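You operate a simulated robot arm through the tools that you are given. There is no shell and no other tool. Be economical: measure what you need, move in short steps, check, and stop when the job is done.

Carry out the task below with a simulated two-armed robot. There is one attempt and no reset: what you move stays moved.

## Task
Wipe up the spill on the bare side of the blue-marked table with the blue cloth and put it back.
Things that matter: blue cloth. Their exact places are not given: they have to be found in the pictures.

Only the result counts: the job must be done as asked and must still hold three seconds after the hand-in. Knocking over, shifting, dropping, spilling or breaking anything else fails it. Flat cloth is picked up by pressing the open fingertips on it (5 to 10 N) and closing them slowly along it; thin cloth reads only 2 to 8 mm in the jaws.

## Robot
Two 7-joint arms with two-finger parallel grippers on one trunk, on a base that drives. Base frame: it is fixed to the floor where the robot stands at the start and does not move with it; the origin is under the middle of the robot, x ahead of it, y to its left, z up. Lengths are in m, angles in rad, forces in N, time in s.
The left shoulder is at the start at [0.07, 0.134, 1.101], the right one opposite. Payload 1.57 kg a hand.
The TCP of each hand is the grasp point between the finger pads, 0.03 m short of the fingertips. In the tool frame z runs along the fingers and y along their closing line. Largest opening 0.08 m; finger width 0.017, thickness 0.012; the body of the gripper, 0.04 by 0.082 m, starts 0.08 m behind the TCP.
Orientation is that of the tool frame in the base frame, as a unit quaternion [x, y, z, w]. With the fingers straight down and closing along the base's y, the tool's x points along the base's -x, its y along +y and its z along -z.

## Interface
- The arms move only by the tool play_rows. It takes "left_steps", "right_steps" or both (then of equal length, played together; a hand with none holds still); each is a list of rows, each an object of numbers (a shift or turn left out is 0, a gripper value left out holds the last): "dx", "dy", "dz": the shift along the tool's x, y, z in units of 20 mm (1.0 is 20 mm); "wx", "wy", "wz": the turn, a rotation vector about the tool's x, y, z in units of 4 degrees (1.0 is 4 degrees); "hand": the finger opening in m, from 0 to 0.08. In form: [{"dx": .., "dy": .., "dz": .., "wx": .., "wy": .., "wz": .., "hand": ..}, ...]. A call has 1 to 12 rows; each row shifts and turns the commanded pose from where the row before left it, along the tool's axes as they then stand. A call with a number of a shift or a turn outside -1 to 1 is refused whole. Rows are played at 5 a second. More than 0.05 m and 0.15 rad between two rows, or a gripper value outside its range, and nothing of the call is played. Where a pose cannot be reached the arm comes as near as it can. A force on the tool above 40 N (or 10 N above the force at the start of the call, whichever is more), or a blocked arm, ends the call early, and 0.2 s more pass. Each finger travels about 0.153 m/s and halts on what it meets, pressing with about 41 N; the grip force reading is that of the motor and also rises with nothing between the fingers. The clock runs only during rows and for 0.2 s after the last one: add rows that do not move to give the fingers time. The reply holds the time, the measured pose of the TCP, the force on the tool along the base axes, the opening and the grip force, in the units named above and with some noise.
- Cameras (640 x 400 px; columns grow to the right, rows downward): "scene" is now at [0.1189, 0.0442, 1.3139]; the picture's right is [0.53, -0.85, 0.00], its down [-0.61, -0.38, -0.69] and it looks along [0.59, 0.37, -0.72] (base axes); focal length 270 px, centre (320, 200). "left" rides on the left gripper at [0.072, 0.007, -0.122] in its tool frame; the picture's right is [-0.09, 1.00, 0.00], its down [-0.84, -0.08, -0.54] and it looks along [-0.54, -0.05, 0.84] (tool axes); focal length 238 px, centre (320, 200). "right" rides on the right gripper at [0.072, -0.007, -0.122] in its tool frame; the picture's right is [0.09, 1.00, 0.00], its down [-0.84, 0.08, -0.54] and it looks along [-0.54, 0.05, 0.84] (tool axes); focal length 238 px, centre (320, 200).
- capture(camera): a new picture of that camera. The clock stands still meanwhile.
- raise_lower(by): slides the trunk up (or, below 0, down) by that many m; the arms and the scene camera ride with it, the base frame stays. It gives what a move gives, with no picture.
- base_move(legs): drives the robot by 1 to 6 legs, each [ahead, left, turn to the left] in m, m and rad, along the robot's own axes; the way and the turn of a leg run together, so that a leg with both is an arc; at most 1.5 m and 3.142 rad a leg. The arms and the cameras ride along, it lands a little off, and it stops where it bumps. It gives what a move gives.
- aim_head(pan, tilt): turns the head with the scene camera to pan (to the left, within 1.501 rad either way) and tilt (down, from -0.506 to 1.204), counted from straight ahead of the robot. It gives what a move gives.
- locate(camera, pixels): for up to 12 pixels [column, row] of the newest picture of that camera ("zoom" is the newest enlarged one), the place [x, y, z] in the base frame of the surface seen there, good to about 0.002 m. The clock stands still meanwhile.
- enlarge(camera, box): a new picture of the part [left, top, right, bottom] of that camera's present view, enlarged. The clock stands still meanwhile.
- hand_in(): hands the job in; it is judged then, once.

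Go step by step. Measure first, check grasps and placings, and put right what went wrong. The budget is 80 turns and 78 pictures, counting those below and the enlarged ones. Unless the task says otherwise, let go and move clear before handing in, and close with one line.

The tools are called after "Call:" by a JSON object that holds its "fn" and its "kwargs". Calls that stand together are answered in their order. play_rows: Moves the arms, as the interface text tells. Its arguments: {"type":"object","properties":{"left_steps":{"type":"array","items":{"type":"object","properties":{"dx":{"type":"number"},"dy":{"type":"number"},"dz":{"type":"number"},"wx":{"type":"number"},"wy":{"type":"number"},"wz":{"type":"number"},"hand":{"type":"number"}}}},"right_steps":{"type":"array","items":{"type":"object","properties":{"dx":{"type":"number"},"dy":{"type":"number"},"dz":{"type":"number"},"wx":{"type":"number"},"wy":{"type":"number"},"wz":{"type":"number"},"hand":{"type":"number"}}}}},"required":[]} The other tools are called the same way: raise_lower (by) slides the trunk up or down; base_move (legs) drives the base; aim_head (pan, tilt) turns the head that bears the scene camera; capture (camera) takes a picture; locate (camera, pixels) gives the place of the surface under pixels of a picture; enlarge (camera, box) takes an enlarged picture of a part of a camera's view; hand_in () hands the job in.

At the start:

```text
time_s: 0.0
left_tcp_pos: [0.3552, 0.4058, 0.9749]
left_ee_rot: [0.0, 1.0, 0.0, 0.001]
left_ft_force: [-0.5, -0.4, 0.6]
left_grip_width: 0.08
left_grasp_force: 0.1
right_tcp_pos: [0.449, 0.0076, 1.0112]
right_ee_rot: [0.0, 1.0, 0.0, 0.001]
right_ft_force: [-0.1, 0.6, 0.5]
right_grip_width: 0.0799
right_grasp_force: 0.0
trunk travel left (down, up): [-0.675, 0.265]
robot x, y, heading: [-0.0009, 0.0005, -0.0]
head pan, tilt: [0.562, 0.806]
```

scene: 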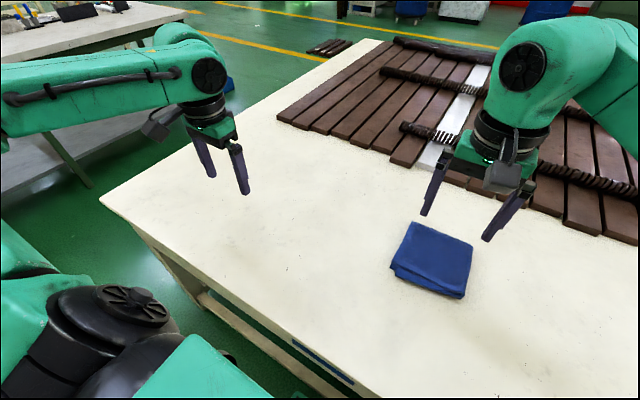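
right: 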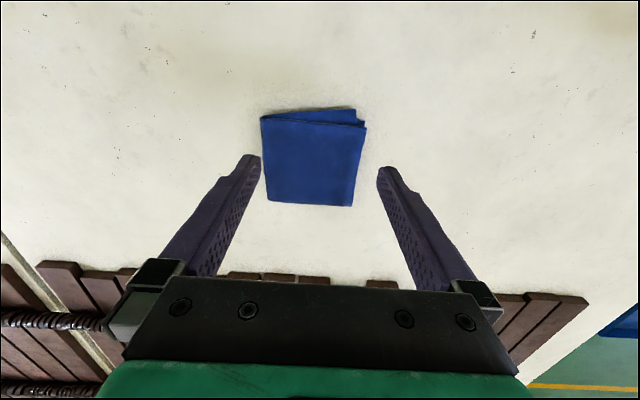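
left: 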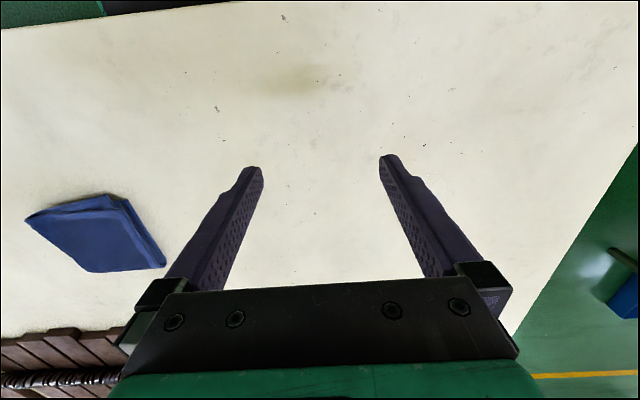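

The scene shows the blue cloth at about (433,260), a blue stripe on the table edge at (320,360), and a faint stain in the left picture near (295,80). I'll look around to find the spill and confirm the table.

Call:
{"fn": "aim_head", "kwargs": {"pan": 0.0, "tilt": 0.9}}

Call:
{"fn": "capture", "kwargs": {"camera": "scene"}}

Call:
{"fn": "enlarge", "kwargs": {"camera": "left", "box": [100, 0, 540, 275]}}

Call:
{"fn": "locate", "kwargs": {"camera": "left", "pixels": [[295, 80], [250, 80], [330, 80], [295, 65], [295, 95], [25, 218], [118, 195], [165, 267], [90, 270]]}}

```text
time_s: 1.0
left_tcp_pos: [0.3562, 0.4066, 0.9748]
left_ee_rot: [0.0, 1.0, 0.0, -0.001]
left_ft_force: [-0.3, -0.7, 0.3]
left_grip_width: 0.08
left_grasp_force: 0.1
right_tcp_pos: [0.4496, 0.0068, 1.0122]
right_ee_rot: [0.001, 1.0, 0.0, 0.001]
right_ft_force: [0.1, 1.0, 0.7]
right_grip_width: 0.0801
right_grasp_force: 0.1
trunk travel left (down, up): [-0.675, 0.265]
robot x, y, heading: [-0.0029, 0.0026, 0.004]
head pan, tilt: [0.0, 0.901]
```

```text
74 pictures are left
```

scene: 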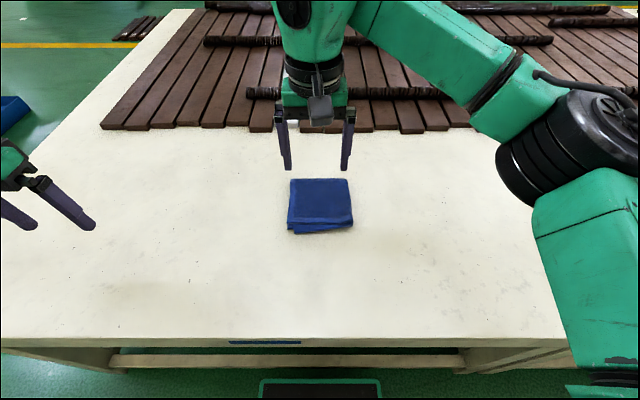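

```text
1.45 times, centred on (320, 138) of left
```

zoom: 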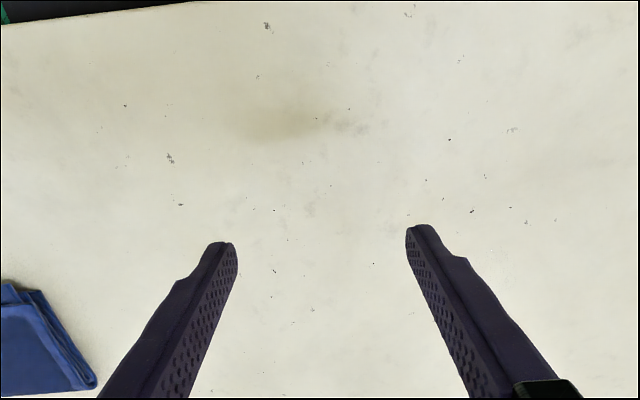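

```text
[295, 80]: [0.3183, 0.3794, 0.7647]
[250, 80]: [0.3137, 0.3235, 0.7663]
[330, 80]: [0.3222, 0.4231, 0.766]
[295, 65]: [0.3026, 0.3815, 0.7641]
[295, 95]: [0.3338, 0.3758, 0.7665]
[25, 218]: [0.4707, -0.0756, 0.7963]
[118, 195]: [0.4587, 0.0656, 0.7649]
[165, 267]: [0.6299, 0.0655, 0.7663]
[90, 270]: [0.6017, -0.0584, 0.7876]
```

The cloth lies at about (0.54, 0), and a faint stain shows at (0.318, 0.38) in the left picture. I'll look around for a real spill and for other tables.

Call:
{"fn": "enlarge", "kwargs": {"camera": "scene", "box": [0, 120, 320, 350]}}

Call:
{"fn": "enlarge", "kwargs": {"camera": "scene", "box": [290, 120, 610, 350]}}

Call:
{"fn": "aim_head", "kwargs": {"pan": 1.4, "tilt": 0.4}}

Call:
{"fn": "capture", "kwargs": {"camera": "scene"}}

Call:
{"fn": "aim_head", "kwargs": {"pan": 0.0, "tilt": 0.3}}

Call:
{"fn": "capture", "kwargs": {"camera": "scene"}}

Call:
{"fn": "aim_head", "kwargs": {"pan": -1.3, "tilt": 0.4}}

Call:
{"fn": "capture", "kwargs": {"camera": "scene"}}

```text
1.74 times, centred on (160, 235) of scene
```

zoom: 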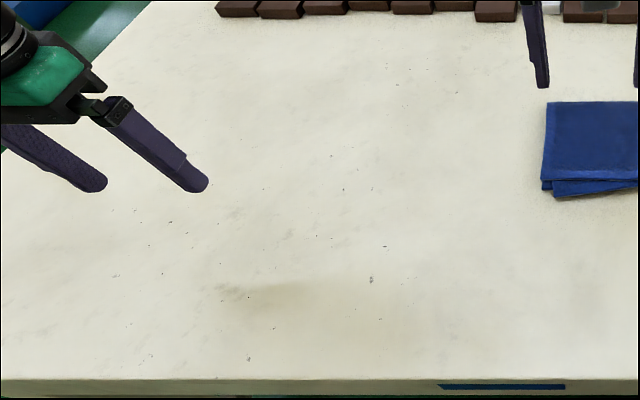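

```text
1.74 times, centred on (450, 235) of scene
```

zoom: 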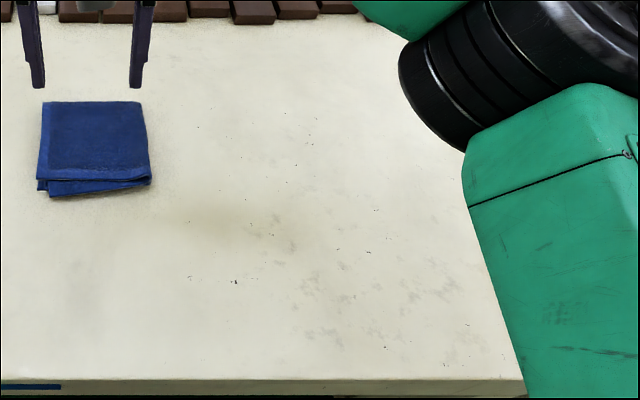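

```text
time_s: 2.5
left_tcp_pos: [0.3556, 0.4059, 0.975]
left_ee_rot: [0.0, 1.0, 0.0, 0.0]
left_ft_force: [-0.6, 0.8, 0.2]
left_grip_width: 0.0796
left_grasp_force: 0.1
right_tcp_pos: [0.4496, 0.0065, 1.0114]
right_ee_rot: [0.0, 1.0, -0.001, 0.001]
right_ft_force: [0.5, -0.9, 0.8]
right_grip_width: 0.0801
right_grasp_force: 0.1
trunk travel left (down, up): [-0.675, 0.265]
robot x, y, heading: [0.0007, -0.0009, 0.0]
head pan, tilt: [1.4, 0.4]
```

```text
70 pictures are left
```

scene: 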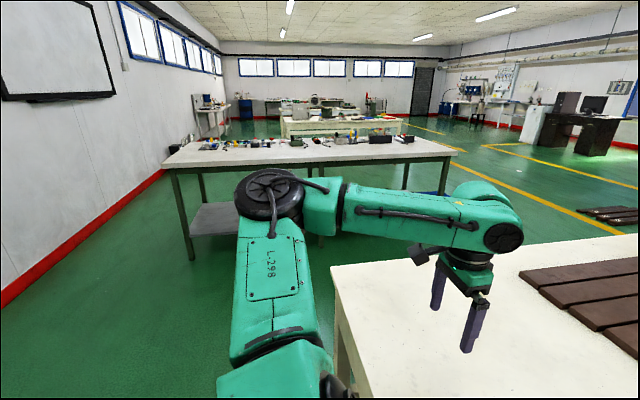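

```text
time_s: 4.0
left_tcp_pos: [0.3562, 0.4056, 0.9751]
left_ee_rot: [0.0, 1.0, 0.0, 0.0]
left_ft_force: [0.0, 0.2, -1.0]
left_grip_width: 0.0801
left_grasp_force: 0.1
right_tcp_pos: [0.449, 0.0077, 1.0118]
right_ee_rot: [0.001, 1.0, 0.0, 0.002]
right_ft_force: [-0.3, 0.0, 0.5]
right_grip_width: 0.0797
right_grasp_force: 0.1
trunk travel left (down, up): [-0.675, 0.265]
robot x, y, heading: [0.0013, -0.0029, -0.006]
head pan, tilt: [0.0, 0.3]
```

```text
69 pictures are left
```

scene: 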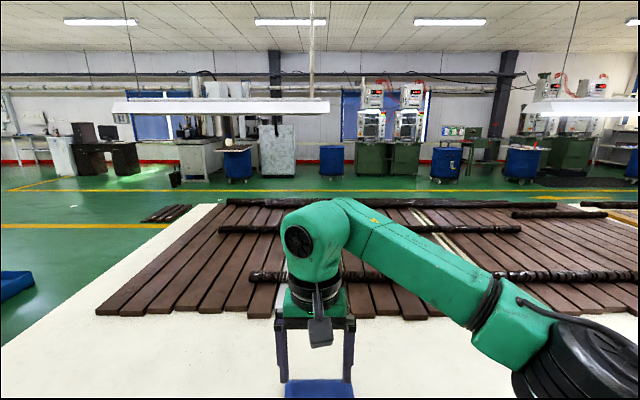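

```text
time_s: 5.5
left_tcp_pos: [0.3556, 0.4063, 0.9751]
left_ee_rot: [0.0, 1.0, 0.0, 0.0]
left_ft_force: [-0.2, -0.2, -0.2]
left_grip_width: 0.0802
left_grasp_force: 0.1
right_tcp_pos: [0.4505, 0.0063, 1.0119]
right_ee_rot: [0.001, 1.0, -0.001, 0.001]
right_ft_force: [0.1, -0.2, 0.1]
right_grip_width: 0.0801
right_grasp_force: 0.2
trunk travel left (down, up): [-0.675, 0.265]
robot x, y, heading: [0.0013, -0.0027, -0.002]
head pan, tilt: [-1.3, 0.4]
```

```text
68 pictures are left
```

scene: 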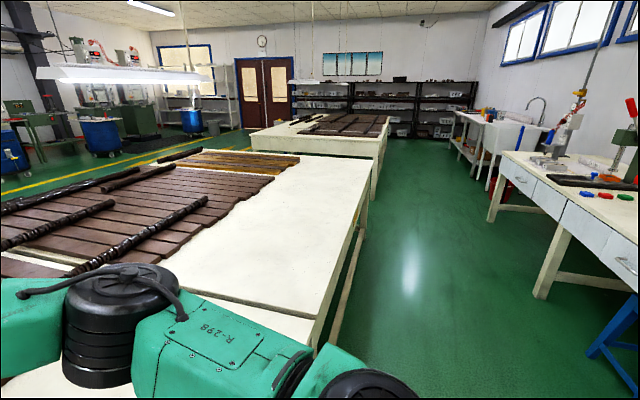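

Nothing obvious as a spill yet, and the right arm hides part of the table. I'll examine the right part closely and tilt down.

Call:
{"fn": "enlarge", "kwargs": {"camera": "scene", "box": [120, 110, 400, 350]}}

Call:
{"fn": "aim_head", "kwargs": {"pan": -0.6, "tilt": 1.1}}

Call:
{"fn": "capture", "kwargs": {"camera": "scene"}}

Call:
{"fn": "aim_head", "kwargs": {"pan": 0.5, "tilt": 1.15}}

Call:
{"fn": "capture", "kwargs": {"camera": "scene"}}

Call:
{"fn": "enlarge", "kwargs": {"camera": "right", "box": [0, 0, 640, 270]}}

```text
1.67 times, centred on (260, 230) of scene
```

zoom: 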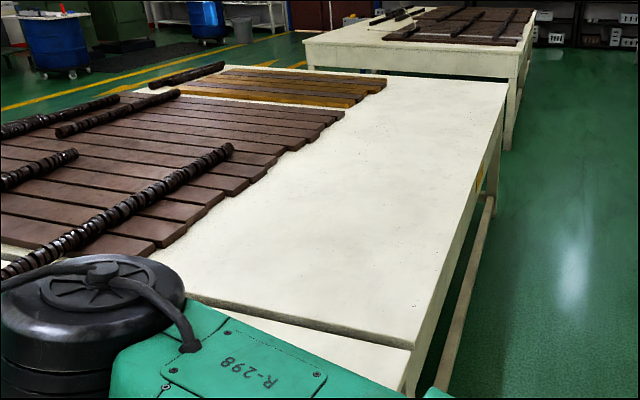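

```text
time_s: 6.6
left_tcp_pos: [0.3553, 0.4054, 0.9754]
left_ee_rot: [0.0, 1.0, 0.001, 0.0]
left_ft_force: [0.0, -0.7, 0.5]
left_grip_width: 0.08
left_grasp_force: 0.1
right_tcp_pos: [0.45, 0.0078, 1.011]
right_ee_rot: [0.001, 1.0, 0.0, 0.0]
right_ft_force: [0.4, 0.0, 0.6]
right_grip_width: 0.0798
right_grasp_force: 0.1
trunk travel left (down, up): [-0.675, 0.265]
robot x, y, heading: [0.0015, 0.0004, -0.005]
head pan, tilt: [-0.6, 1.1]
```

```text
66 pictures are left
```

scene: 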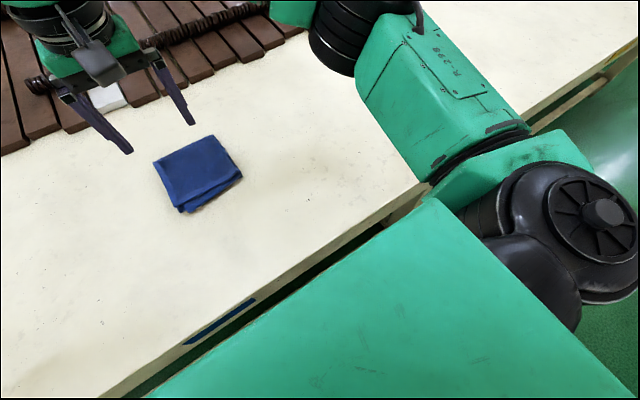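

```text
time_s: 7.9
left_tcp_pos: [0.3546, 0.4061, 0.9741]
left_ee_rot: [0.001, 1.0, 0.0, 0.001]
left_ft_force: [-0.7, -0.2, -0.1]
left_grip_width: 0.0799
left_grasp_force: 0.0
right_tcp_pos: [0.45, 0.0073, 1.0119]
right_ee_rot: [0.001, 1.0, 0.0, 0.002]
right_ft_force: [0.4, -0.1, 0.2]
right_grip_width: 0.0802
right_grasp_force: 0.1
trunk travel left (down, up): [-0.675, 0.265]
robot x, y, heading: [0.0015, -0.0007, 0.001]
head pan, tilt: [0.499, 1.15]
```

```text
65 pictures are left
```

scene: 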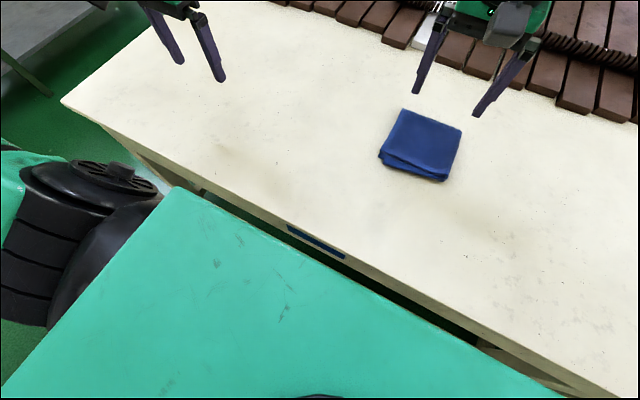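

```text
1.00 times, centred on (320, 135) of right
```

zoom: 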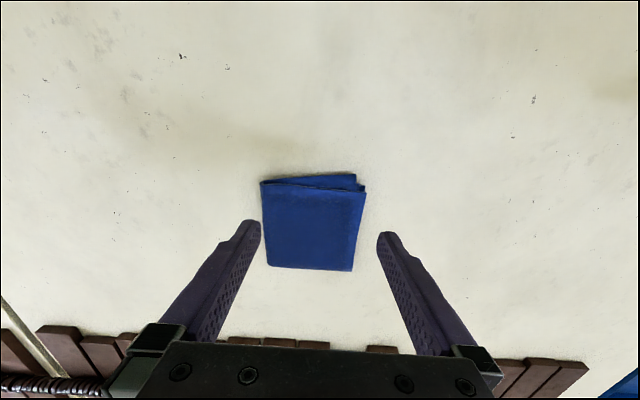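

No clear spill on the visible part, only repeating table texture; the arms hide parts. I'll measure what has been covered and raise the trunk for a better view.

Call:
{"fn": "locate", "kwargs": {"camera": "scene", "pixels": [[620, 380], [580, 300], [62, 102], [290, 228], [345, 257], [575, 85], [220, 150], [490, 210]]}}

Call:
{"fn": "raise_lower", "kwargs": {"by": 0.25}}

Call:
{"fn": "aim_head", "kwargs": {"pan": -0.5, "tilt": 0.8}}

Call:
{"fn": "capture", "kwargs": {"camera": "scene"}}

Call:
{"fn": "aim_head", "kwargs": {"pan": 0.3, "tilt": 0.8}}

Call:
{"fn": "capture", "kwargs": {"camera": "scene"}}

```text
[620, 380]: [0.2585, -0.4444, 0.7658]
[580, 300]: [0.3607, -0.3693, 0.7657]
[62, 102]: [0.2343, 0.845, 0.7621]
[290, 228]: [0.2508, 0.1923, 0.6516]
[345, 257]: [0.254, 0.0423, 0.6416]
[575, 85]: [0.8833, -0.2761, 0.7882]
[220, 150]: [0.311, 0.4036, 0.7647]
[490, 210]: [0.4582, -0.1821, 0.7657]
```

```text
time_s: 10.5
left_tcp_pos: [0.3538, 0.4064, 1.2243]
left_ee_rot: [0.0, 1.0, 0.0, 0.0]
left_ft_force: [0.0, -0.5, 0.3]
left_grip_width: 0.0798
left_grasp_force: 0.1
right_tcp_pos: [0.4495, 0.0065, 1.2611]
right_ee_rot: [0.001, 1.0, 0.001, 0.001]
right_ft_force: [0.5, -0.3, 0.3]
right_grip_width: 0.0798
right_grasp_force: 0.1
trunk travel left (down, up): [-0.925, 0.015]
robot x, y, heading: [0.0022, -0.0011, -0.0]
head pan, tilt: [0.499, 1.15]
```

```text
time_s: 11.8
left_tcp_pos: [0.3557, 0.4059, 1.2244]
left_ee_rot: [0.001, 1.0, 0.0, 0.0]
left_ft_force: [-0.5, -0.2, -0.2]
left_grip_width: 0.0804
left_grasp_force: 0.0
right_tcp_pos: [0.4495, 0.0081, 1.262]
right_ee_rot: [0.001, 1.0, 0.0, 0.0]
right_ft_force: [0.7, -0.3, -0.2]
right_grip_width: 0.08
right_grasp_force: 0.1
trunk travel left (down, up): [-0.925, 0.015]
robot x, y, heading: [-0.0004, -0.0019, 0.001]
head pan, tilt: [-0.499, 0.799]
```

```text
63 pictures are left
```

scene: 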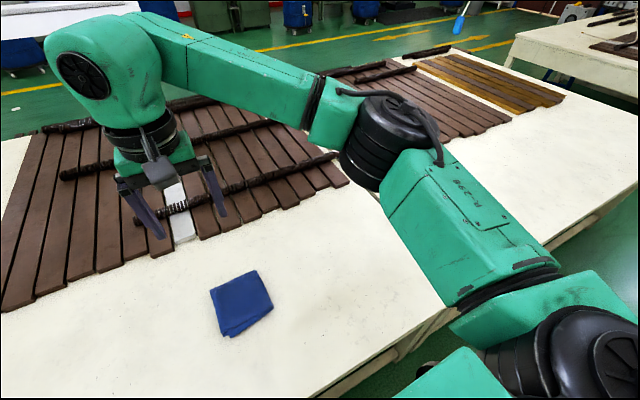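

```text
time_s: 12.9
left_tcp_pos: [0.3564, 0.4053, 1.225]
left_ee_rot: [0.0, 1.0, 0.0, 0.0]
left_ft_force: [0.3, 0.0, 0.4]
left_grip_width: 0.08
left_grasp_force: 0.1
right_tcp_pos: [0.4477, 0.0067, 1.2617]
right_ee_rot: [0.001, 1.0, 0.0, 0.0]
right_ft_force: [1.0, -0.3, -0.5]
right_grip_width: 0.0799
right_grasp_force: 0.0
trunk travel left (down, up): [-0.925, 0.015]
robot x, y, heading: [0.0001, -0.0023, -0.003]
head pan, tilt: [0.3, 0.799]
```

```text
62 pictures are left
```

scene: 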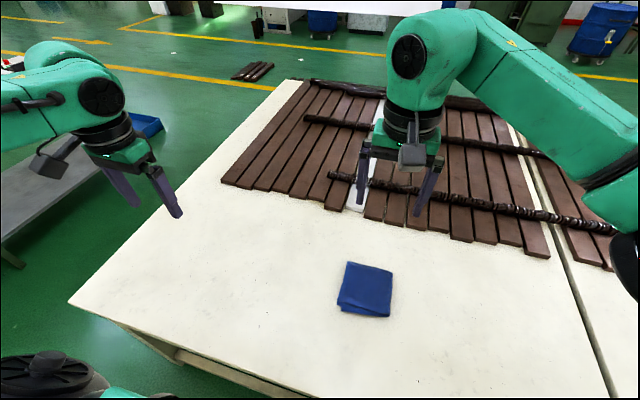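

The whole bare near side is now in view with no obvious puddle, so the spill must be faint. I'll enlarge the table top in pieces.

Call:
{"fn": "enlarge", "kwargs": {"camera": "scene", "box": [80, 200, 340, 362]}}

Call:
{"fn": "enlarge", "kwargs": {"camera": "scene", "box": [360, 230, 620, 392]}}

Call:
{"fn": "capture", "kwargs": {"camera": "left"}}

Call:
{"fn": "capture", "kwargs": {"camera": "right"}}

```text
2.46 times, centred on (210, 281) of scene
```

zoom: 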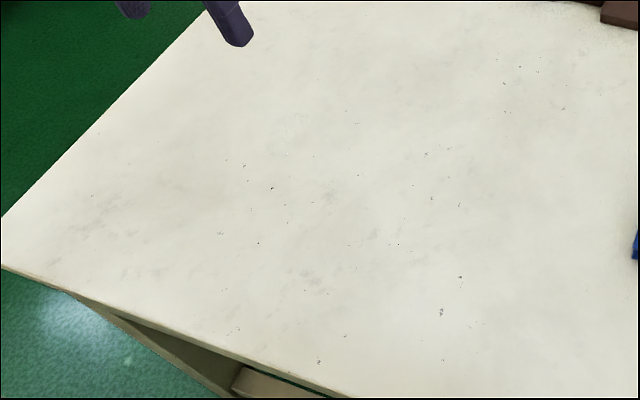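

```text
2.46 times, centred on (490, 311) of scene
```

zoom: 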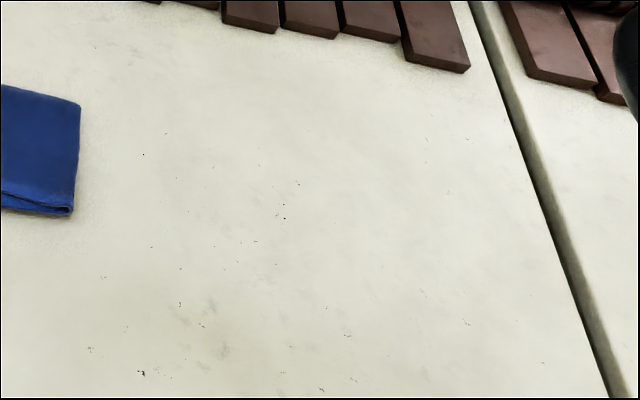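

```text
59 pictures are left
```

left: 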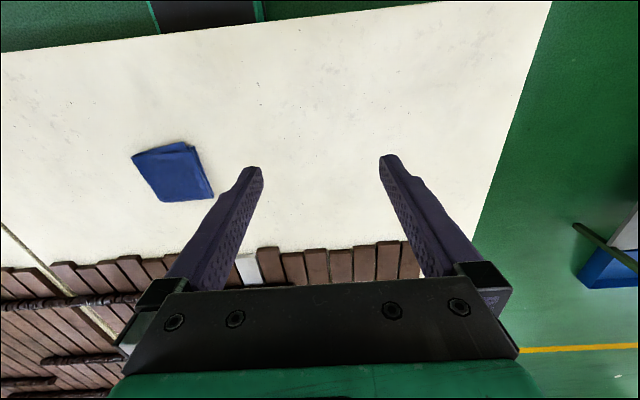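

```text
58 pictures are left
```

right: 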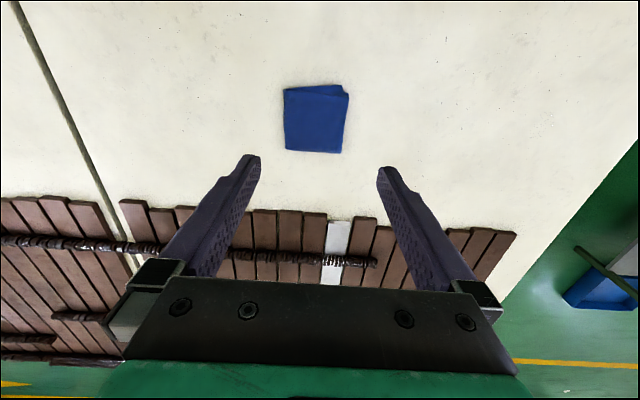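

From higher up the faint stains vanish (they were hand shadows), so there is no spill in the seen part of this table. I'll survey the other tables and their marks.

Call:
{"fn": "aim_head", "kwargs": {"pan": -1.0, "tilt": 0.6}}

Call:
{"fn": "capture", "kwargs": {"camera": "scene"}}

Call:
{"fn": "enlarge", "kwargs": {"camera": "scene", "box": [240, 20, 560, 220]}}

Call:
{"fn": "aim_head", "kwargs": {"pan": 1.2, "tilt": 0.6}}

Call:
{"fn": "capture", "kwargs": {"camera": "scene"}}

Call:
{"fn": "enlarge", "kwargs": {"camera": "scene", "box": [140, 0, 460, 200]}}

```text
time_s: 14.3
left_tcp_pos: [0.3552, 0.4067, 1.2247]
left_ee_rot: [0.0, 1.0, 0.0, 0.001]
left_ft_force: [-0.2, 0.1, 0.5]
left_grip_width: 0.0801
left_grasp_force: 0.1
right_tcp_pos: [0.4491, 0.0074, 1.2616]
right_ee_rot: [0.0, 1.0, 0.0, 0.001]
right_ft_force: [0.7, -0.1, -0.2]
right_grip_width: 0.0802
right_grasp_force: 0.1
trunk travel left (down, up): [-0.925, 0.015]
robot x, y, heading: [-0.0021, -0.004, -0.004]
head pan, tilt: [-1.0, 0.6]
```

```text
57 pictures are left
```

scene: 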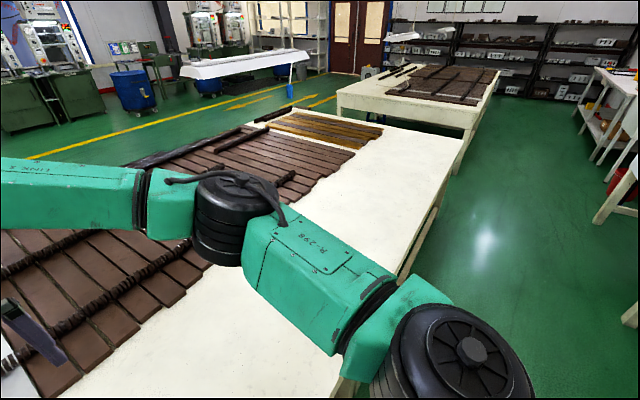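

```text
2.00 times, centred on (400, 120) of scene
```

zoom: 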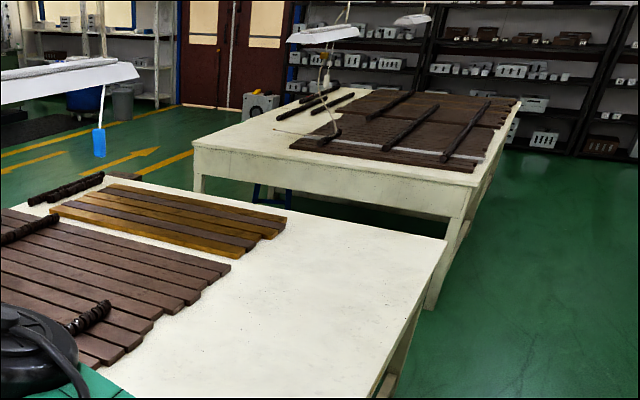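

```text
time_s: 16.4
left_tcp_pos: [0.3549, 0.4055, 1.2246]
left_ee_rot: [0.0, 1.0, 0.0, 0.0]
left_ft_force: [-0.4, -0.7, 0.3]
left_grip_width: 0.08
left_grasp_force: 0.0
right_tcp_pos: [0.4497, 0.0063, 1.2616]
right_ee_rot: [0.001, 1.0, -0.001, 0.001]
right_ft_force: [-0.5, -0.5, -0.3]
right_grip_width: 0.0798
right_grasp_force: 0.0
trunk travel left (down, up): [-0.925, 0.015]
robot x, y, heading: [-0.0009, 0.0014, -0.007]
head pan, tilt: [1.201, 0.6]
```

```text
55 pictures are left
```

scene: 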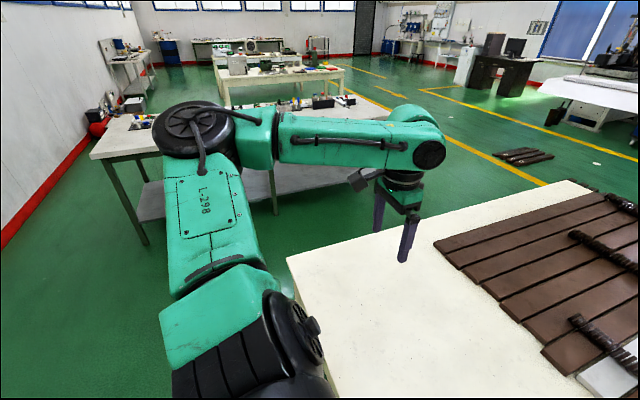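

```text
2.00 times, centred on (300, 100) of scene
```

zoom: 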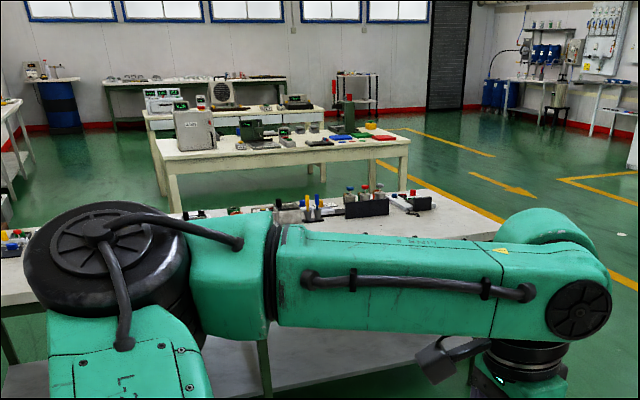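

Before driving I need to check the free floor behind and the other tables' heights. I'll look far right and far left.

Call:
{"fn": "aim_head", "kwargs": {"pan": -1.5, "tilt": 0.5}}

Call:
{"fn": "capture", "kwargs": {"camera": "scene"}}

Call:
{"fn": "locate", "kwargs": {"camera": "scene", "pixels": [[200, 120], [150, 200], [100, 250], [250, 50], [450, 130], [600, 200], [500, 250], [300, 200]]}}

Call:
{"fn": "aim_head", "kwargs": {"pan": 1.5, "tilt": 0.5}}

Call:
{"fn": "capture", "kwargs": {"camera": "scene"}}

```text
time_s: 18.8
left_tcp_pos: [0.3554, 0.4062, 1.2248]
left_ee_rot: [0.0, 1.0, 0.0, 0.0]
left_ft_force: [0.3, -0.4, -0.5]
left_grip_width: 0.0799
left_grasp_force: 0.0
right_tcp_pos: [0.4496, 0.0067, 1.2613]
right_ee_rot: [0.001, 1.0, 0.001, 0.001]
right_ft_force: [0.2, 0.0, -0.8]
right_grip_width: 0.0798
right_grasp_force: 0.0
trunk travel left (down, up): [-0.925, 0.015]
robot x, y, heading: [0.0004, -0.0009, 0.001]
head pan, tilt: [-1.499, 0.499]
```

```text
53 pictures are left
```

scene: 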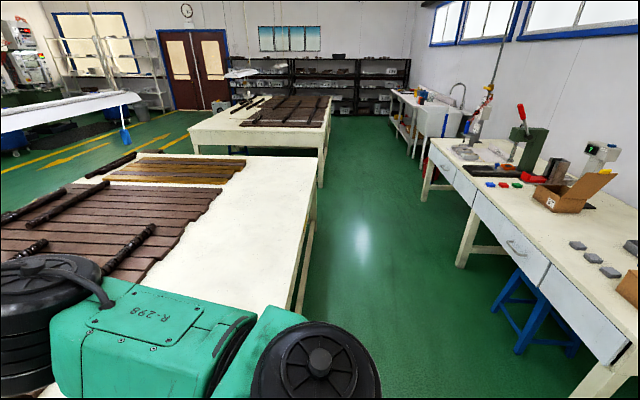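

```text
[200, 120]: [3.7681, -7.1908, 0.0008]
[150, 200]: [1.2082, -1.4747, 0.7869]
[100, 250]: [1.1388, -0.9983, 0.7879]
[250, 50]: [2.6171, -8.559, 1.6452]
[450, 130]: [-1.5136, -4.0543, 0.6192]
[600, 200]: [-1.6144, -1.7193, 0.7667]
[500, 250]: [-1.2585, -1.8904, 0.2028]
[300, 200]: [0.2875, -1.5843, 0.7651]
```

```text
time_s: 21.4
left_tcp_pos: [0.3556, 0.4059, 1.2255]
left_ee_rot: [0.0, 1.0, 0.0, 0.0]
left_ft_force: [-0.2, -0.8, 0.0]
left_grip_width: 0.0801
left_grasp_force: 0.1
right_tcp_pos: [0.4497, 0.0063, 1.2609]
right_ee_rot: [0.0, 1.0, 0.0, 0.002]
right_ft_force: [-0.2, 0.6, 0.7]
right_grip_width: 0.08
right_grasp_force: 0.2
trunk travel left (down, up): [-0.925, 0.015]
robot x, y, heading: [0.0018, -0.0002, -0.004]
head pan, tilt: [1.499, 0.499]
```

```text
52 pictures are left
```

scene: 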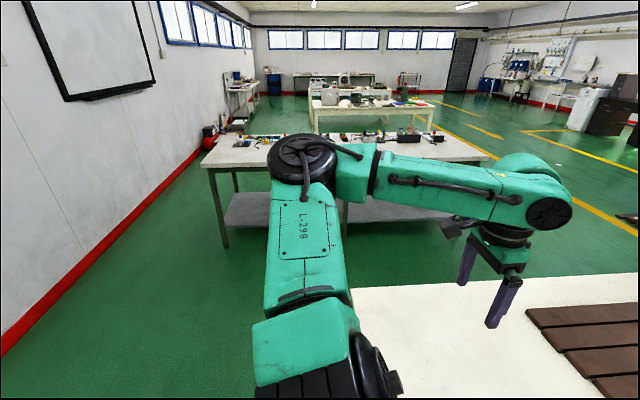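

The floor behind is clear to about x = -1.2. I'll back off 0.4 m with the arms up and look at the table fronts and marks.

Call:
{"fn": "base_move", "kwargs": {"legs": [[-0.45, 0, 0]]}}

Call:
{"fn": "aim_head", "kwargs": {"pan": -0.6, "tilt": 0.65}}

Call:
{"fn": "capture", "kwargs": {"camera": "scene"}}

Call:
{"fn": "aim_head", "kwargs": {"pan": 0.4, "tilt": 0.65}}

Call:
{"fn": "capture", "kwargs": {"camera": "scene"}}

```text
time_s: 24.1
left_tcp_pos: [-0.0884, 0.4057, 1.2241]
left_ee_rot: [-0.001, 1.0, 0.0, -0.001]
left_ft_force: [0.2, -0.5, 0.2]
left_grip_width: 0.0801
left_grasp_force: 0.0
right_tcp_pos: [0.0073, 0.0082, 1.2606]
right_ee_rot: [-0.001, 1.0, 0.0, -0.001]
right_ft_force: [0.0, -1.0, -0.9]
right_grip_width: 0.0798
right_grasp_force: 0.1
trunk travel left (down, up): [-0.925, 0.015]
robot x, y, heading: [-0.4425, -0.0018, 0.003]
head pan, tilt: [1.499, 0.499]
```

```text
time_s: 26.1
left_tcp_pos: [-0.0897, 0.4059, 1.2244]
left_ee_rot: [-0.001, 1.0, 0.0, 0.0]
left_ft_force: [0.2, -0.6, -0.4]
left_grip_width: 0.0802
left_grasp_force: 0.0
right_tcp_pos: [0.0045, 0.0078, 1.2607]
right_ee_rot: [-0.001, 1.0, 0.0, 0.001]
right_ft_force: [0.2, -0.3, -0.2]
right_grip_width: 0.08
right_grasp_force: 0.2
trunk travel left (down, up): [-0.925, 0.015]
robot x, y, heading: [-0.4462, -0.0009, 0.005]
head pan, tilt: [-0.6, 0.649]
```

```text
51 pictures are left
```

scene: 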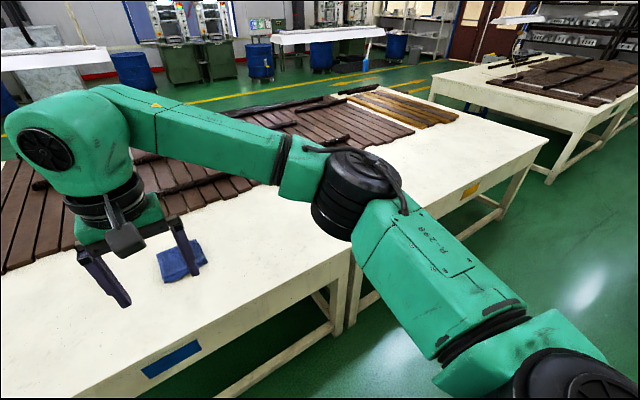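

```text
time_s: 27.4
left_tcp_pos: [-0.0899, 0.4062, 1.2244]
left_ee_rot: [-0.001, 1.0, 0.0, 0.0]
left_ft_force: [0.0, -0.8, 0.3]
left_grip_width: 0.0799
left_grasp_force: 0.1
right_tcp_pos: [0.0039, 0.0072, 1.2608]
right_ee_rot: [0.0, 1.0, 0.0, 0.001]
right_ft_force: [0.5, -0.1, 1.0]
right_grip_width: 0.0796
right_grasp_force: 0.2
trunk travel left (down, up): [-0.925, 0.015]
robot x, y, heading: [-0.4476, 0.0004, 0.002]
head pan, tilt: [0.4, 0.649]
```

```text
50 pictures are left
```

scene: 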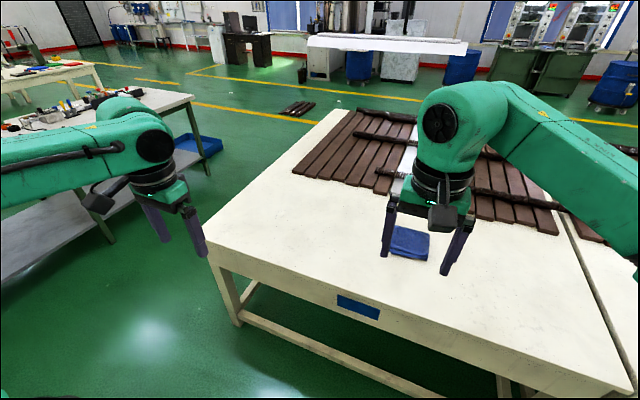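

The table in front carries the blue mark (358,307) and the neighbour a yellow one (470,190), so the spill must be on this table. I'll enlarge the bare area.

Call:
{"fn": "enlarge", "kwargs": {"camera": "scene", "box": [200, 160, 420, 300]}}

Call:
{"fn": "enlarge", "kwargs": {"camera": "scene", "box": [400, 215, 640, 375]}}

```text
2.86 times, centred on (310, 230) of scene
```

zoom: 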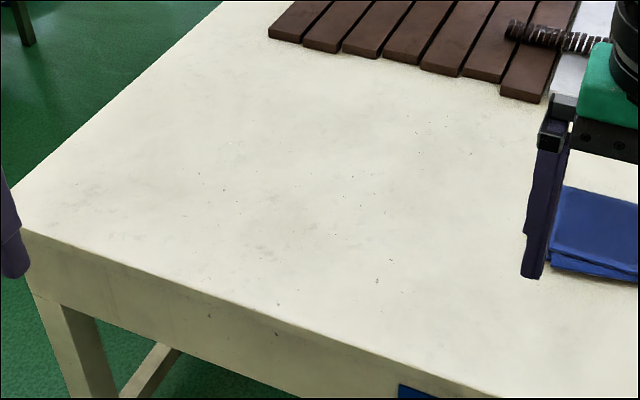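

```text
2.50 times, centred on (520, 295) of scene
```

zoom: 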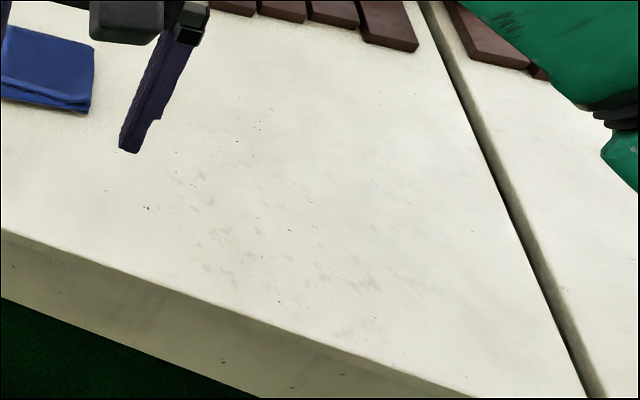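

There's no puddle visible even at 2.5x here. Before deciding, I'll turn around to see what is behind the robot (other blue-marked tables).

Call:
{"fn": "base_move", "kwargs": {"legs": [[0, 0, 3.14]]}}

Call:
{"fn": "aim_head", "kwargs": {"pan": 0.7, "tilt": 0.4}}

Call:
{"fn": "capture", "kwargs": {"camera": "scene"}}

Call:
{"fn": "aim_head", "kwargs": {"pan": -0.5, "tilt": 0.4}}

Call:
{"fn": "capture", "kwargs": {"camera": "scene"}}

```text
time_s: 35.0
left_tcp_pos: [-0.815, -0.3919, 1.2248]
left_ee_rot: [1.0, -0.02, 0.0, 0.0]
left_ft_force: [-0.4, 0.2, 0.4]
left_grip_width: 0.0798
left_grasp_force: 0.1
right_tcp_pos: [-0.8946, 0.0107, 1.2616]
right_ee_rot: [1.0, -0.02, -0.001, 0.0]
right_ft_force: [0.5, -1.0, 0.1]
right_grip_width: 0.0799
right_grasp_force: 0.1
trunk travel left (down, up): [-0.925, 0.015]
robot x, y, heading: [-0.4475, 0.0012, 3.101]
head pan, tilt: [0.4, 0.649]
```

```text
time_s: 35.8
left_tcp_pos: [-0.8151, -0.3917, 1.2256]
left_ee_rot: [1.0, -0.02, 0.0, 0.0]
left_ft_force: [-0.4, -0.1, 0.3]
left_grip_width: 0.0801
left_grasp_force: 0.0
right_tcp_pos: [-0.8942, 0.0089, 1.2624]
right_ee_rot: [1.0, -0.02, -0.002, 0.0]
right_ft_force: [-1.0, 0.4, 0.6]
right_grip_width: 0.0802
right_grasp_force: 0.0
trunk travel left (down, up): [-0.925, 0.015]
robot x, y, heading: [-0.4463, 0.001, 3.104]
head pan, tilt: [0.7, 0.4]
```

```text
47 pictures are left
```

scene: 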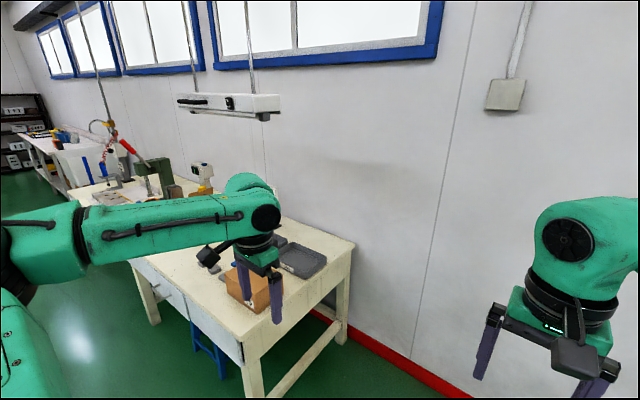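

```text
time_s: 37.2
left_tcp_pos: [-0.8162, -0.3919, 1.2247]
left_ee_rot: [1.0, -0.02, 0.0, 0.0]
left_ft_force: [-0.1, -0.4, -0.4]
left_grip_width: 0.0802
left_grasp_force: 0.0
right_tcp_pos: [-0.8945, 0.0087, 1.2624]
right_ee_rot: [1.0, -0.02, -0.001, 0.0]
right_ft_force: [-0.1, 0.4, -0.7]
right_grip_width: 0.0799
right_grasp_force: 0.1
trunk travel left (down, up): [-0.925, 0.015]
robot x, y, heading: [-0.4433, 0.001, 3.104]
head pan, tilt: [-0.499, 0.4]
```

```text
46 pictures are left
```

scene: 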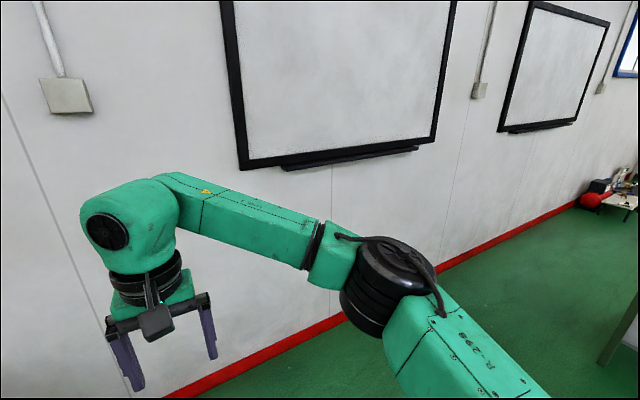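

Nothing but wall and a tool bench behind. I'll turn toward the neighbouring tables and drive along the aisle for a look at them (and possible marks).

Call:
{"fn": "base_move", "kwargs": {"legs": [[0, 0, 1.61], [0.8, 0, 0]]}}

Call:
{"fn": "aim_head", "kwargs": {"pan": 0.9, "tilt": 0.6}}

Call:
{"fn": "capture", "kwargs": {"camera": "scene"}}

Call:
{"fn": "aim_head", "kwargs": {"pan": 0.3, "tilt": 0.4}}

Call:
{"fn": "capture", "kwargs": {"camera": "scene"}}

```text
time_s: 45.4
left_tcp_pos: [-0.0267, -1.144, 1.2253]
left_ee_rot: [0.703, 0.712, 0.0, 0.001]
left_ft_force: [1.0, 0.4, 0.3]
left_grip_width: 0.0797
left_grasp_force: 0.0
right_tcp_pos: [-0.4239, -1.2428, 1.2615]
right_ee_rot: [0.703, 0.712, -0.001, 0.001]
right_ft_force: [-0.5, 0.5, 0.2]
right_grip_width: 0.0801
right_grasp_force: 0.0
trunk travel left (down, up): [-0.925, 0.015]
robot x, y, heading: [-0.4357, -0.7924, -1.561]
head pan, tilt: [-0.499, 0.4]
```

```text
time_s: 46.9
left_tcp_pos: [-0.0257, -1.1446, 1.2245]
left_ee_rot: [0.703, 0.711, 0.0, 0.0]
left_ft_force: [-0.3, 0.0, -0.2]
left_grip_width: 0.0801
left_grasp_force: 0.0
right_tcp_pos: [-0.4236, -1.2439, 1.2621]
right_ee_rot: [0.703, 0.711, 0.001, -0.001]
right_ft_force: [0.2, 0.1, 0.8]
right_grip_width: 0.0799
right_grasp_force: 0.0
trunk travel left (down, up): [-0.925, 0.015]
robot x, y, heading: [-0.4388, -0.7953, -1.56]
head pan, tilt: [0.901, 0.6]
```

```text
45 pictures are left
```

scene: 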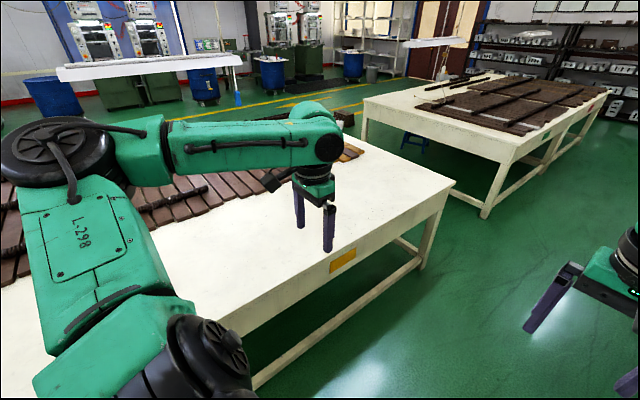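

```text
time_s: 47.9
left_tcp_pos: [-0.0269, -1.1437, 1.2239]
left_ee_rot: [0.703, 0.712, 0.0, 0.0]
left_ft_force: [0.1, -0.1, 0.0]
left_grip_width: 0.0801
left_grasp_force: 0.1
right_tcp_pos: [-0.4248, -1.2429, 1.2613]
right_ee_rot: [0.703, 0.711, -0.001, 0.0]
right_ft_force: [0.7, 0.3, -0.1]
right_grip_width: 0.08
right_grasp_force: 0.1
trunk travel left (down, up): [-0.925, 0.015]
robot x, y, heading: [-0.4381, -0.7945, -1.564]
head pan, tilt: [0.3, 0.4]
```

```text
44 pictures are left
```

scene: 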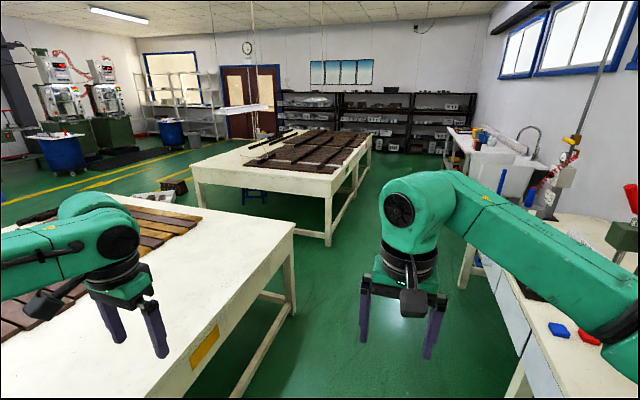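

The neighbour is the yellow-marked one, with no spill visible. I'll go back to the blue-marked table and inspect it from its left end, including the far part behind the slats.

Call:
{"fn": "base_move", "kwargs": {"legs": [[0, 0, 1.56], [0, 1.5, 0], [0, 0.4, 0]]}}

Call:
{"fn": "aim_head", "kwargs": {"pan": -0.45, "tilt": 0.5}}

Call:
{"fn": "capture", "kwargs": {"camera": "scene"}}

Call:
{"fn": "aim_head", "kwargs": {"pan": 0.1, "tilt": 0.5}}

Call:
{"fn": "capture", "kwargs": {"camera": "scene"}}

```text
time_s: 61.4
left_tcp_pos: [-0.1168, 1.5317, 1.2257]
left_ee_rot: [-0.008, 1.0, 0.001, 0.0]
left_ft_force: [0.6, 0.2, 0.5]
left_grip_width: 0.0802
left_grasp_force: 0.1
right_tcp_pos: [-0.0158, 1.1352, 1.2624]
right_ee_rot: [-0.008, 1.0, 0.001, 0.001]
right_ft_force: [0.1, 0.5, -0.1]
right_grip_width: 0.0801
right_grasp_force: 0.0
trunk travel left (down, up): [-0.925, 0.015]
robot x, y, heading: [-0.4673, 1.1251, 0.017]
head pan, tilt: [0.3, 0.4]
```

```text
time_s: 62.5
left_tcp_pos: [-0.1181, 1.5336, 1.2248]
left_ee_rot: [-0.007, 1.0, 0.0, 0.0]
left_ft_force: [-0.3, 0.2, -0.2]
left_grip_width: 0.0799
left_grasp_force: 0.0
right_tcp_pos: [-0.0168, 1.1379, 1.2618]
right_ee_rot: [-0.007, 1.0, -0.001, 0.001]
right_ft_force: [-0.2, -0.7, -0.9]
right_grip_width: 0.08
right_grasp_force: 0.1
trunk travel left (down, up): [-0.925, 0.015]
robot x, y, heading: [-0.4684, 1.1212, 0.016]
head pan, tilt: [-0.45, 0.499]
```

```text
43 pictures are left
```

scene: 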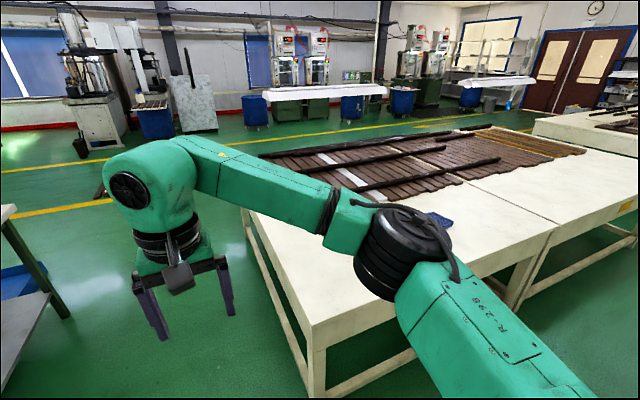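

```text
time_s: 63.4
left_tcp_pos: [-0.1174, 1.5343, 1.2244]
left_ee_rot: [-0.007, 1.0, 0.0, 0.001]
left_ft_force: [-0.1, -0.1, -0.3]
left_grip_width: 0.0801
left_grasp_force: 0.2
right_tcp_pos: [-0.0164, 1.1391, 1.2624]
right_ee_rot: [-0.008, 1.0, 0.0, 0.001]
right_ft_force: [-0.1, 0.4, -1.0]
right_grip_width: 0.0799
right_grasp_force: 0.1
trunk travel left (down, up): [-0.925, 0.015]
robot x, y, heading: [-0.4684, 1.1236, 0.017]
head pan, tilt: [0.099, 0.499]
```

```text
42 pictures are left
```

scene: 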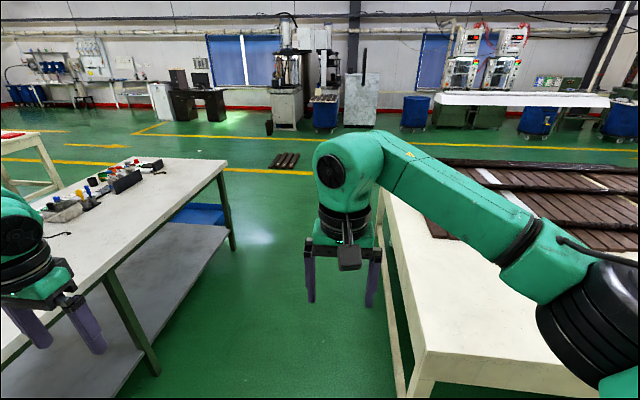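

The corridor along the left end is open. I'll measure it before driving along it to view the far side.

Call:
{"fn": "locate", "kwargs": {"camera": "scene", "pixels": [[225, 162], [105, 255], [235, 245], [155, 368], [285, 160], [430, 352], [446, 165], [385, 200], [345, 250]]}}

Call:
{"fn": "enlarge", "kwargs": {"camera": "scene", "box": [380, 100, 640, 262]}}

```text
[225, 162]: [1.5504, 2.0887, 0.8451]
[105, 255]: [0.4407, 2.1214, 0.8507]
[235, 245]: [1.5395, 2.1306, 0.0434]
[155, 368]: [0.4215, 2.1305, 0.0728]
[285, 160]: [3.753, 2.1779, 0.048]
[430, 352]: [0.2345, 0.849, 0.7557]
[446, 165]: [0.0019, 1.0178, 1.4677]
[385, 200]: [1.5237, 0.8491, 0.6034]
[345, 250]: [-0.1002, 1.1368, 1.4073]
```

```text
2.46 times, centred on (510, 181) of scene
```

zoom: 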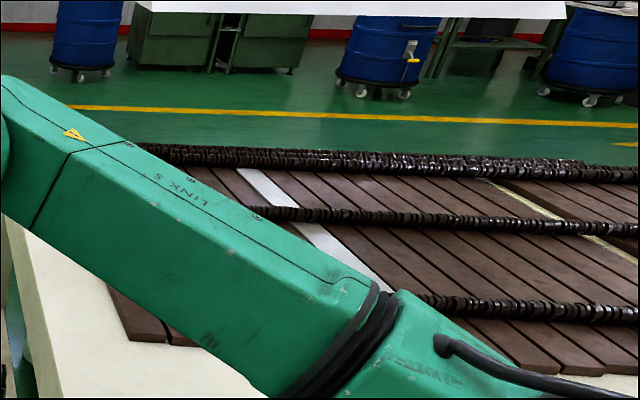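

The corridor is 1.24 m wide (y 0.85 to 2.09). I'll drive through its middle to the far side, x ≈ 2.1, and look back at the table.

Call:
{"fn": "base_move", "kwargs": {"legs": [[0, 0.35, -0.017], [1.4, 0, 0], [1.2, 0, 0], [0, 0, -1.57]]}}

Call:
{"fn": "aim_head", "kwargs": {"pan": -0.6, "tilt": 0.6}}

Call:
{"fn": "capture", "kwargs": {"camera": "scene"}}

```text
time_s: 81.7
left_tcp_pos: [2.5334, 1.1592, 1.2256]
left_ee_rot: [0.698, 0.716, 0.0, 0.0]
left_ft_force: [0.1, 1.2, 0.3]
left_grip_width: 0.0799
left_grasp_force: 0.0
right_tcp_pos: [2.137, 1.0531, 1.261]
right_ee_rot: [0.697, 0.717, -0.001, 0.0]
right_ft_force: [-0.3, -0.4, 0.8]
right_grip_width: 0.08
right_grasp_force: 0.1
trunk travel left (down, up): [-0.925, 0.015]
robot x, y, heading: [2.1173, 1.5024, -1.543]
head pan, tilt: [0.099, 0.499]
```

```text
time_s: 82.8
left_tcp_pos: [2.5328, 1.1577, 1.2252]
left_ee_rot: [0.698, 0.716, 0.0, 0.0]
left_ft_force: [0.1, -0.3, 0.2]
left_grip_width: 0.0801
left_grasp_force: 0.1
right_tcp_pos: [2.1372, 1.0519, 1.2612]
right_ee_rot: [0.697, 0.717, -0.001, 0.0]
right_ft_force: [0.7, -0.4, 0.1]
right_grip_width: 0.0798
right_grasp_force: 0.1
trunk travel left (down, up): [-0.925, 0.015]
robot x, y, heading: [2.1174, 1.499, -1.541]
head pan, tilt: [-0.6, 0.6]
```

```text
40 pictures are left
```

scene: 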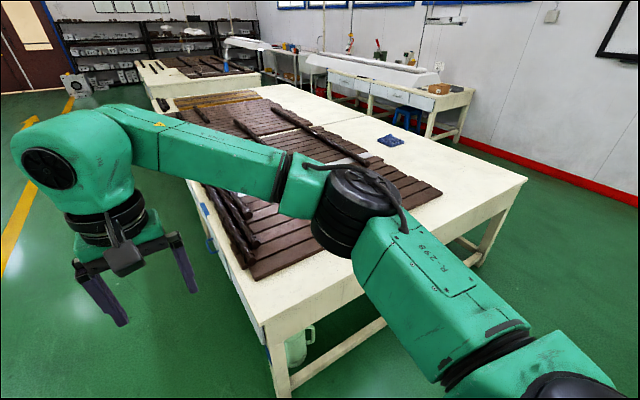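

The far side has slats right to the edge, so the bare side is indeed the near one. I'll enlarge that area from this new angle.

Call:
{"fn": "enlarge", "kwargs": {"camera": "scene", "box": [330, 110, 540, 240]}}

Call:
{"fn": "enlarge", "kwargs": {"camera": "scene", "box": [130, 50, 400, 218]}}

```text
3.05 times, centred on (435, 175) of scene
```

zoom: 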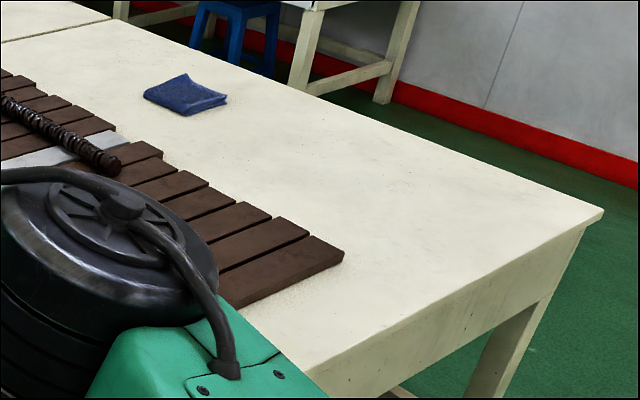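

```text
2.37 times, centred on (265, 134) of scene
```

zoom: 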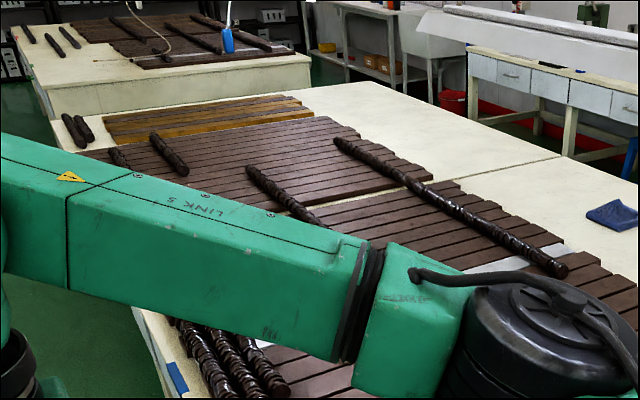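

Still no puddle; a blue mark also sits on the far edge, confirming this table. I'll return to the starting place and inspect the bare side closely with the hand cameras.

Call:
{"fn": "base_move", "kwargs": {"legs": [[0, 0, 1.541], [-1.4, 0, 0], [-1.15, 0, 0], [0, -1.4, 0], [0, -0.1, 0]]}}

Call:
{"fn": "aim_head", "kwargs": {"pan": 0.0, "tilt": 0.75}}

Call:
{"fn": "capture", "kwargs": {"camera": "scene"}}

```text
time_s: 106.4
left_tcp_pos: [-0.095, 0.3837, 1.2235]
left_ee_rot: [0.018, 1.0, -0.002, 0.0]
left_ft_force: [0.3, -0.1, -0.3]
left_grip_width: 0.08
left_grasp_force: 0.0
right_tcp_pos: [-0.0158, -0.0169, 1.2609]
right_ee_rot: [0.018, 1.0, -0.004, 0.001]
right_ft_force: [-0.5, 0.6, -0.3]
right_grip_width: 0.0801
right_grasp_force: 0.1
trunk travel left (down, up): [-0.925, 0.015]
robot x, y, heading: [-0.4641, -0.0108, -0.038]
head pan, tilt: [-0.6, 0.6]
```

```text
time_s: 107.4
left_tcp_pos: [-0.0965, 0.3759, 1.2256]
left_ee_rot: [0.018, 1.0, 0.001, 0.0]
left_ft_force: [0.2, 0.9, 0.9]
left_grip_width: 0.0801
left_grasp_force: 0.0
right_tcp_pos: [-0.0174, -0.025, 1.2618]
right_ee_rot: [0.018, 1.0, 0.0, 0.001]
right_ft_force: [-0.4, -0.1, 0.9]
right_grip_width: 0.0803
right_grasp_force: 0.0
trunk travel left (down, up): [-0.925, 0.015]
robot x, y, heading: [-0.4596, -0.0153, -0.037]
head pan, tilt: [0.0, 0.75]
```

```text
37 pictures are left
```

scene: 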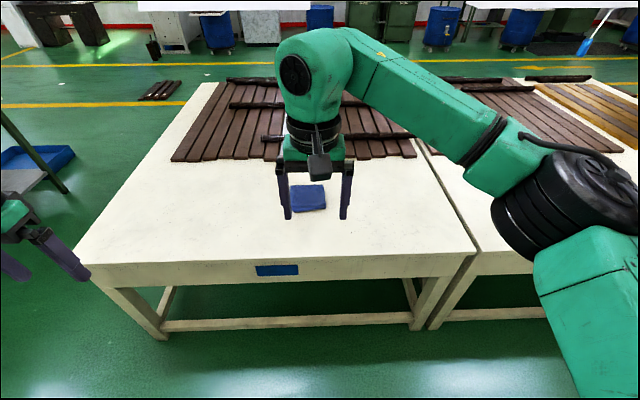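

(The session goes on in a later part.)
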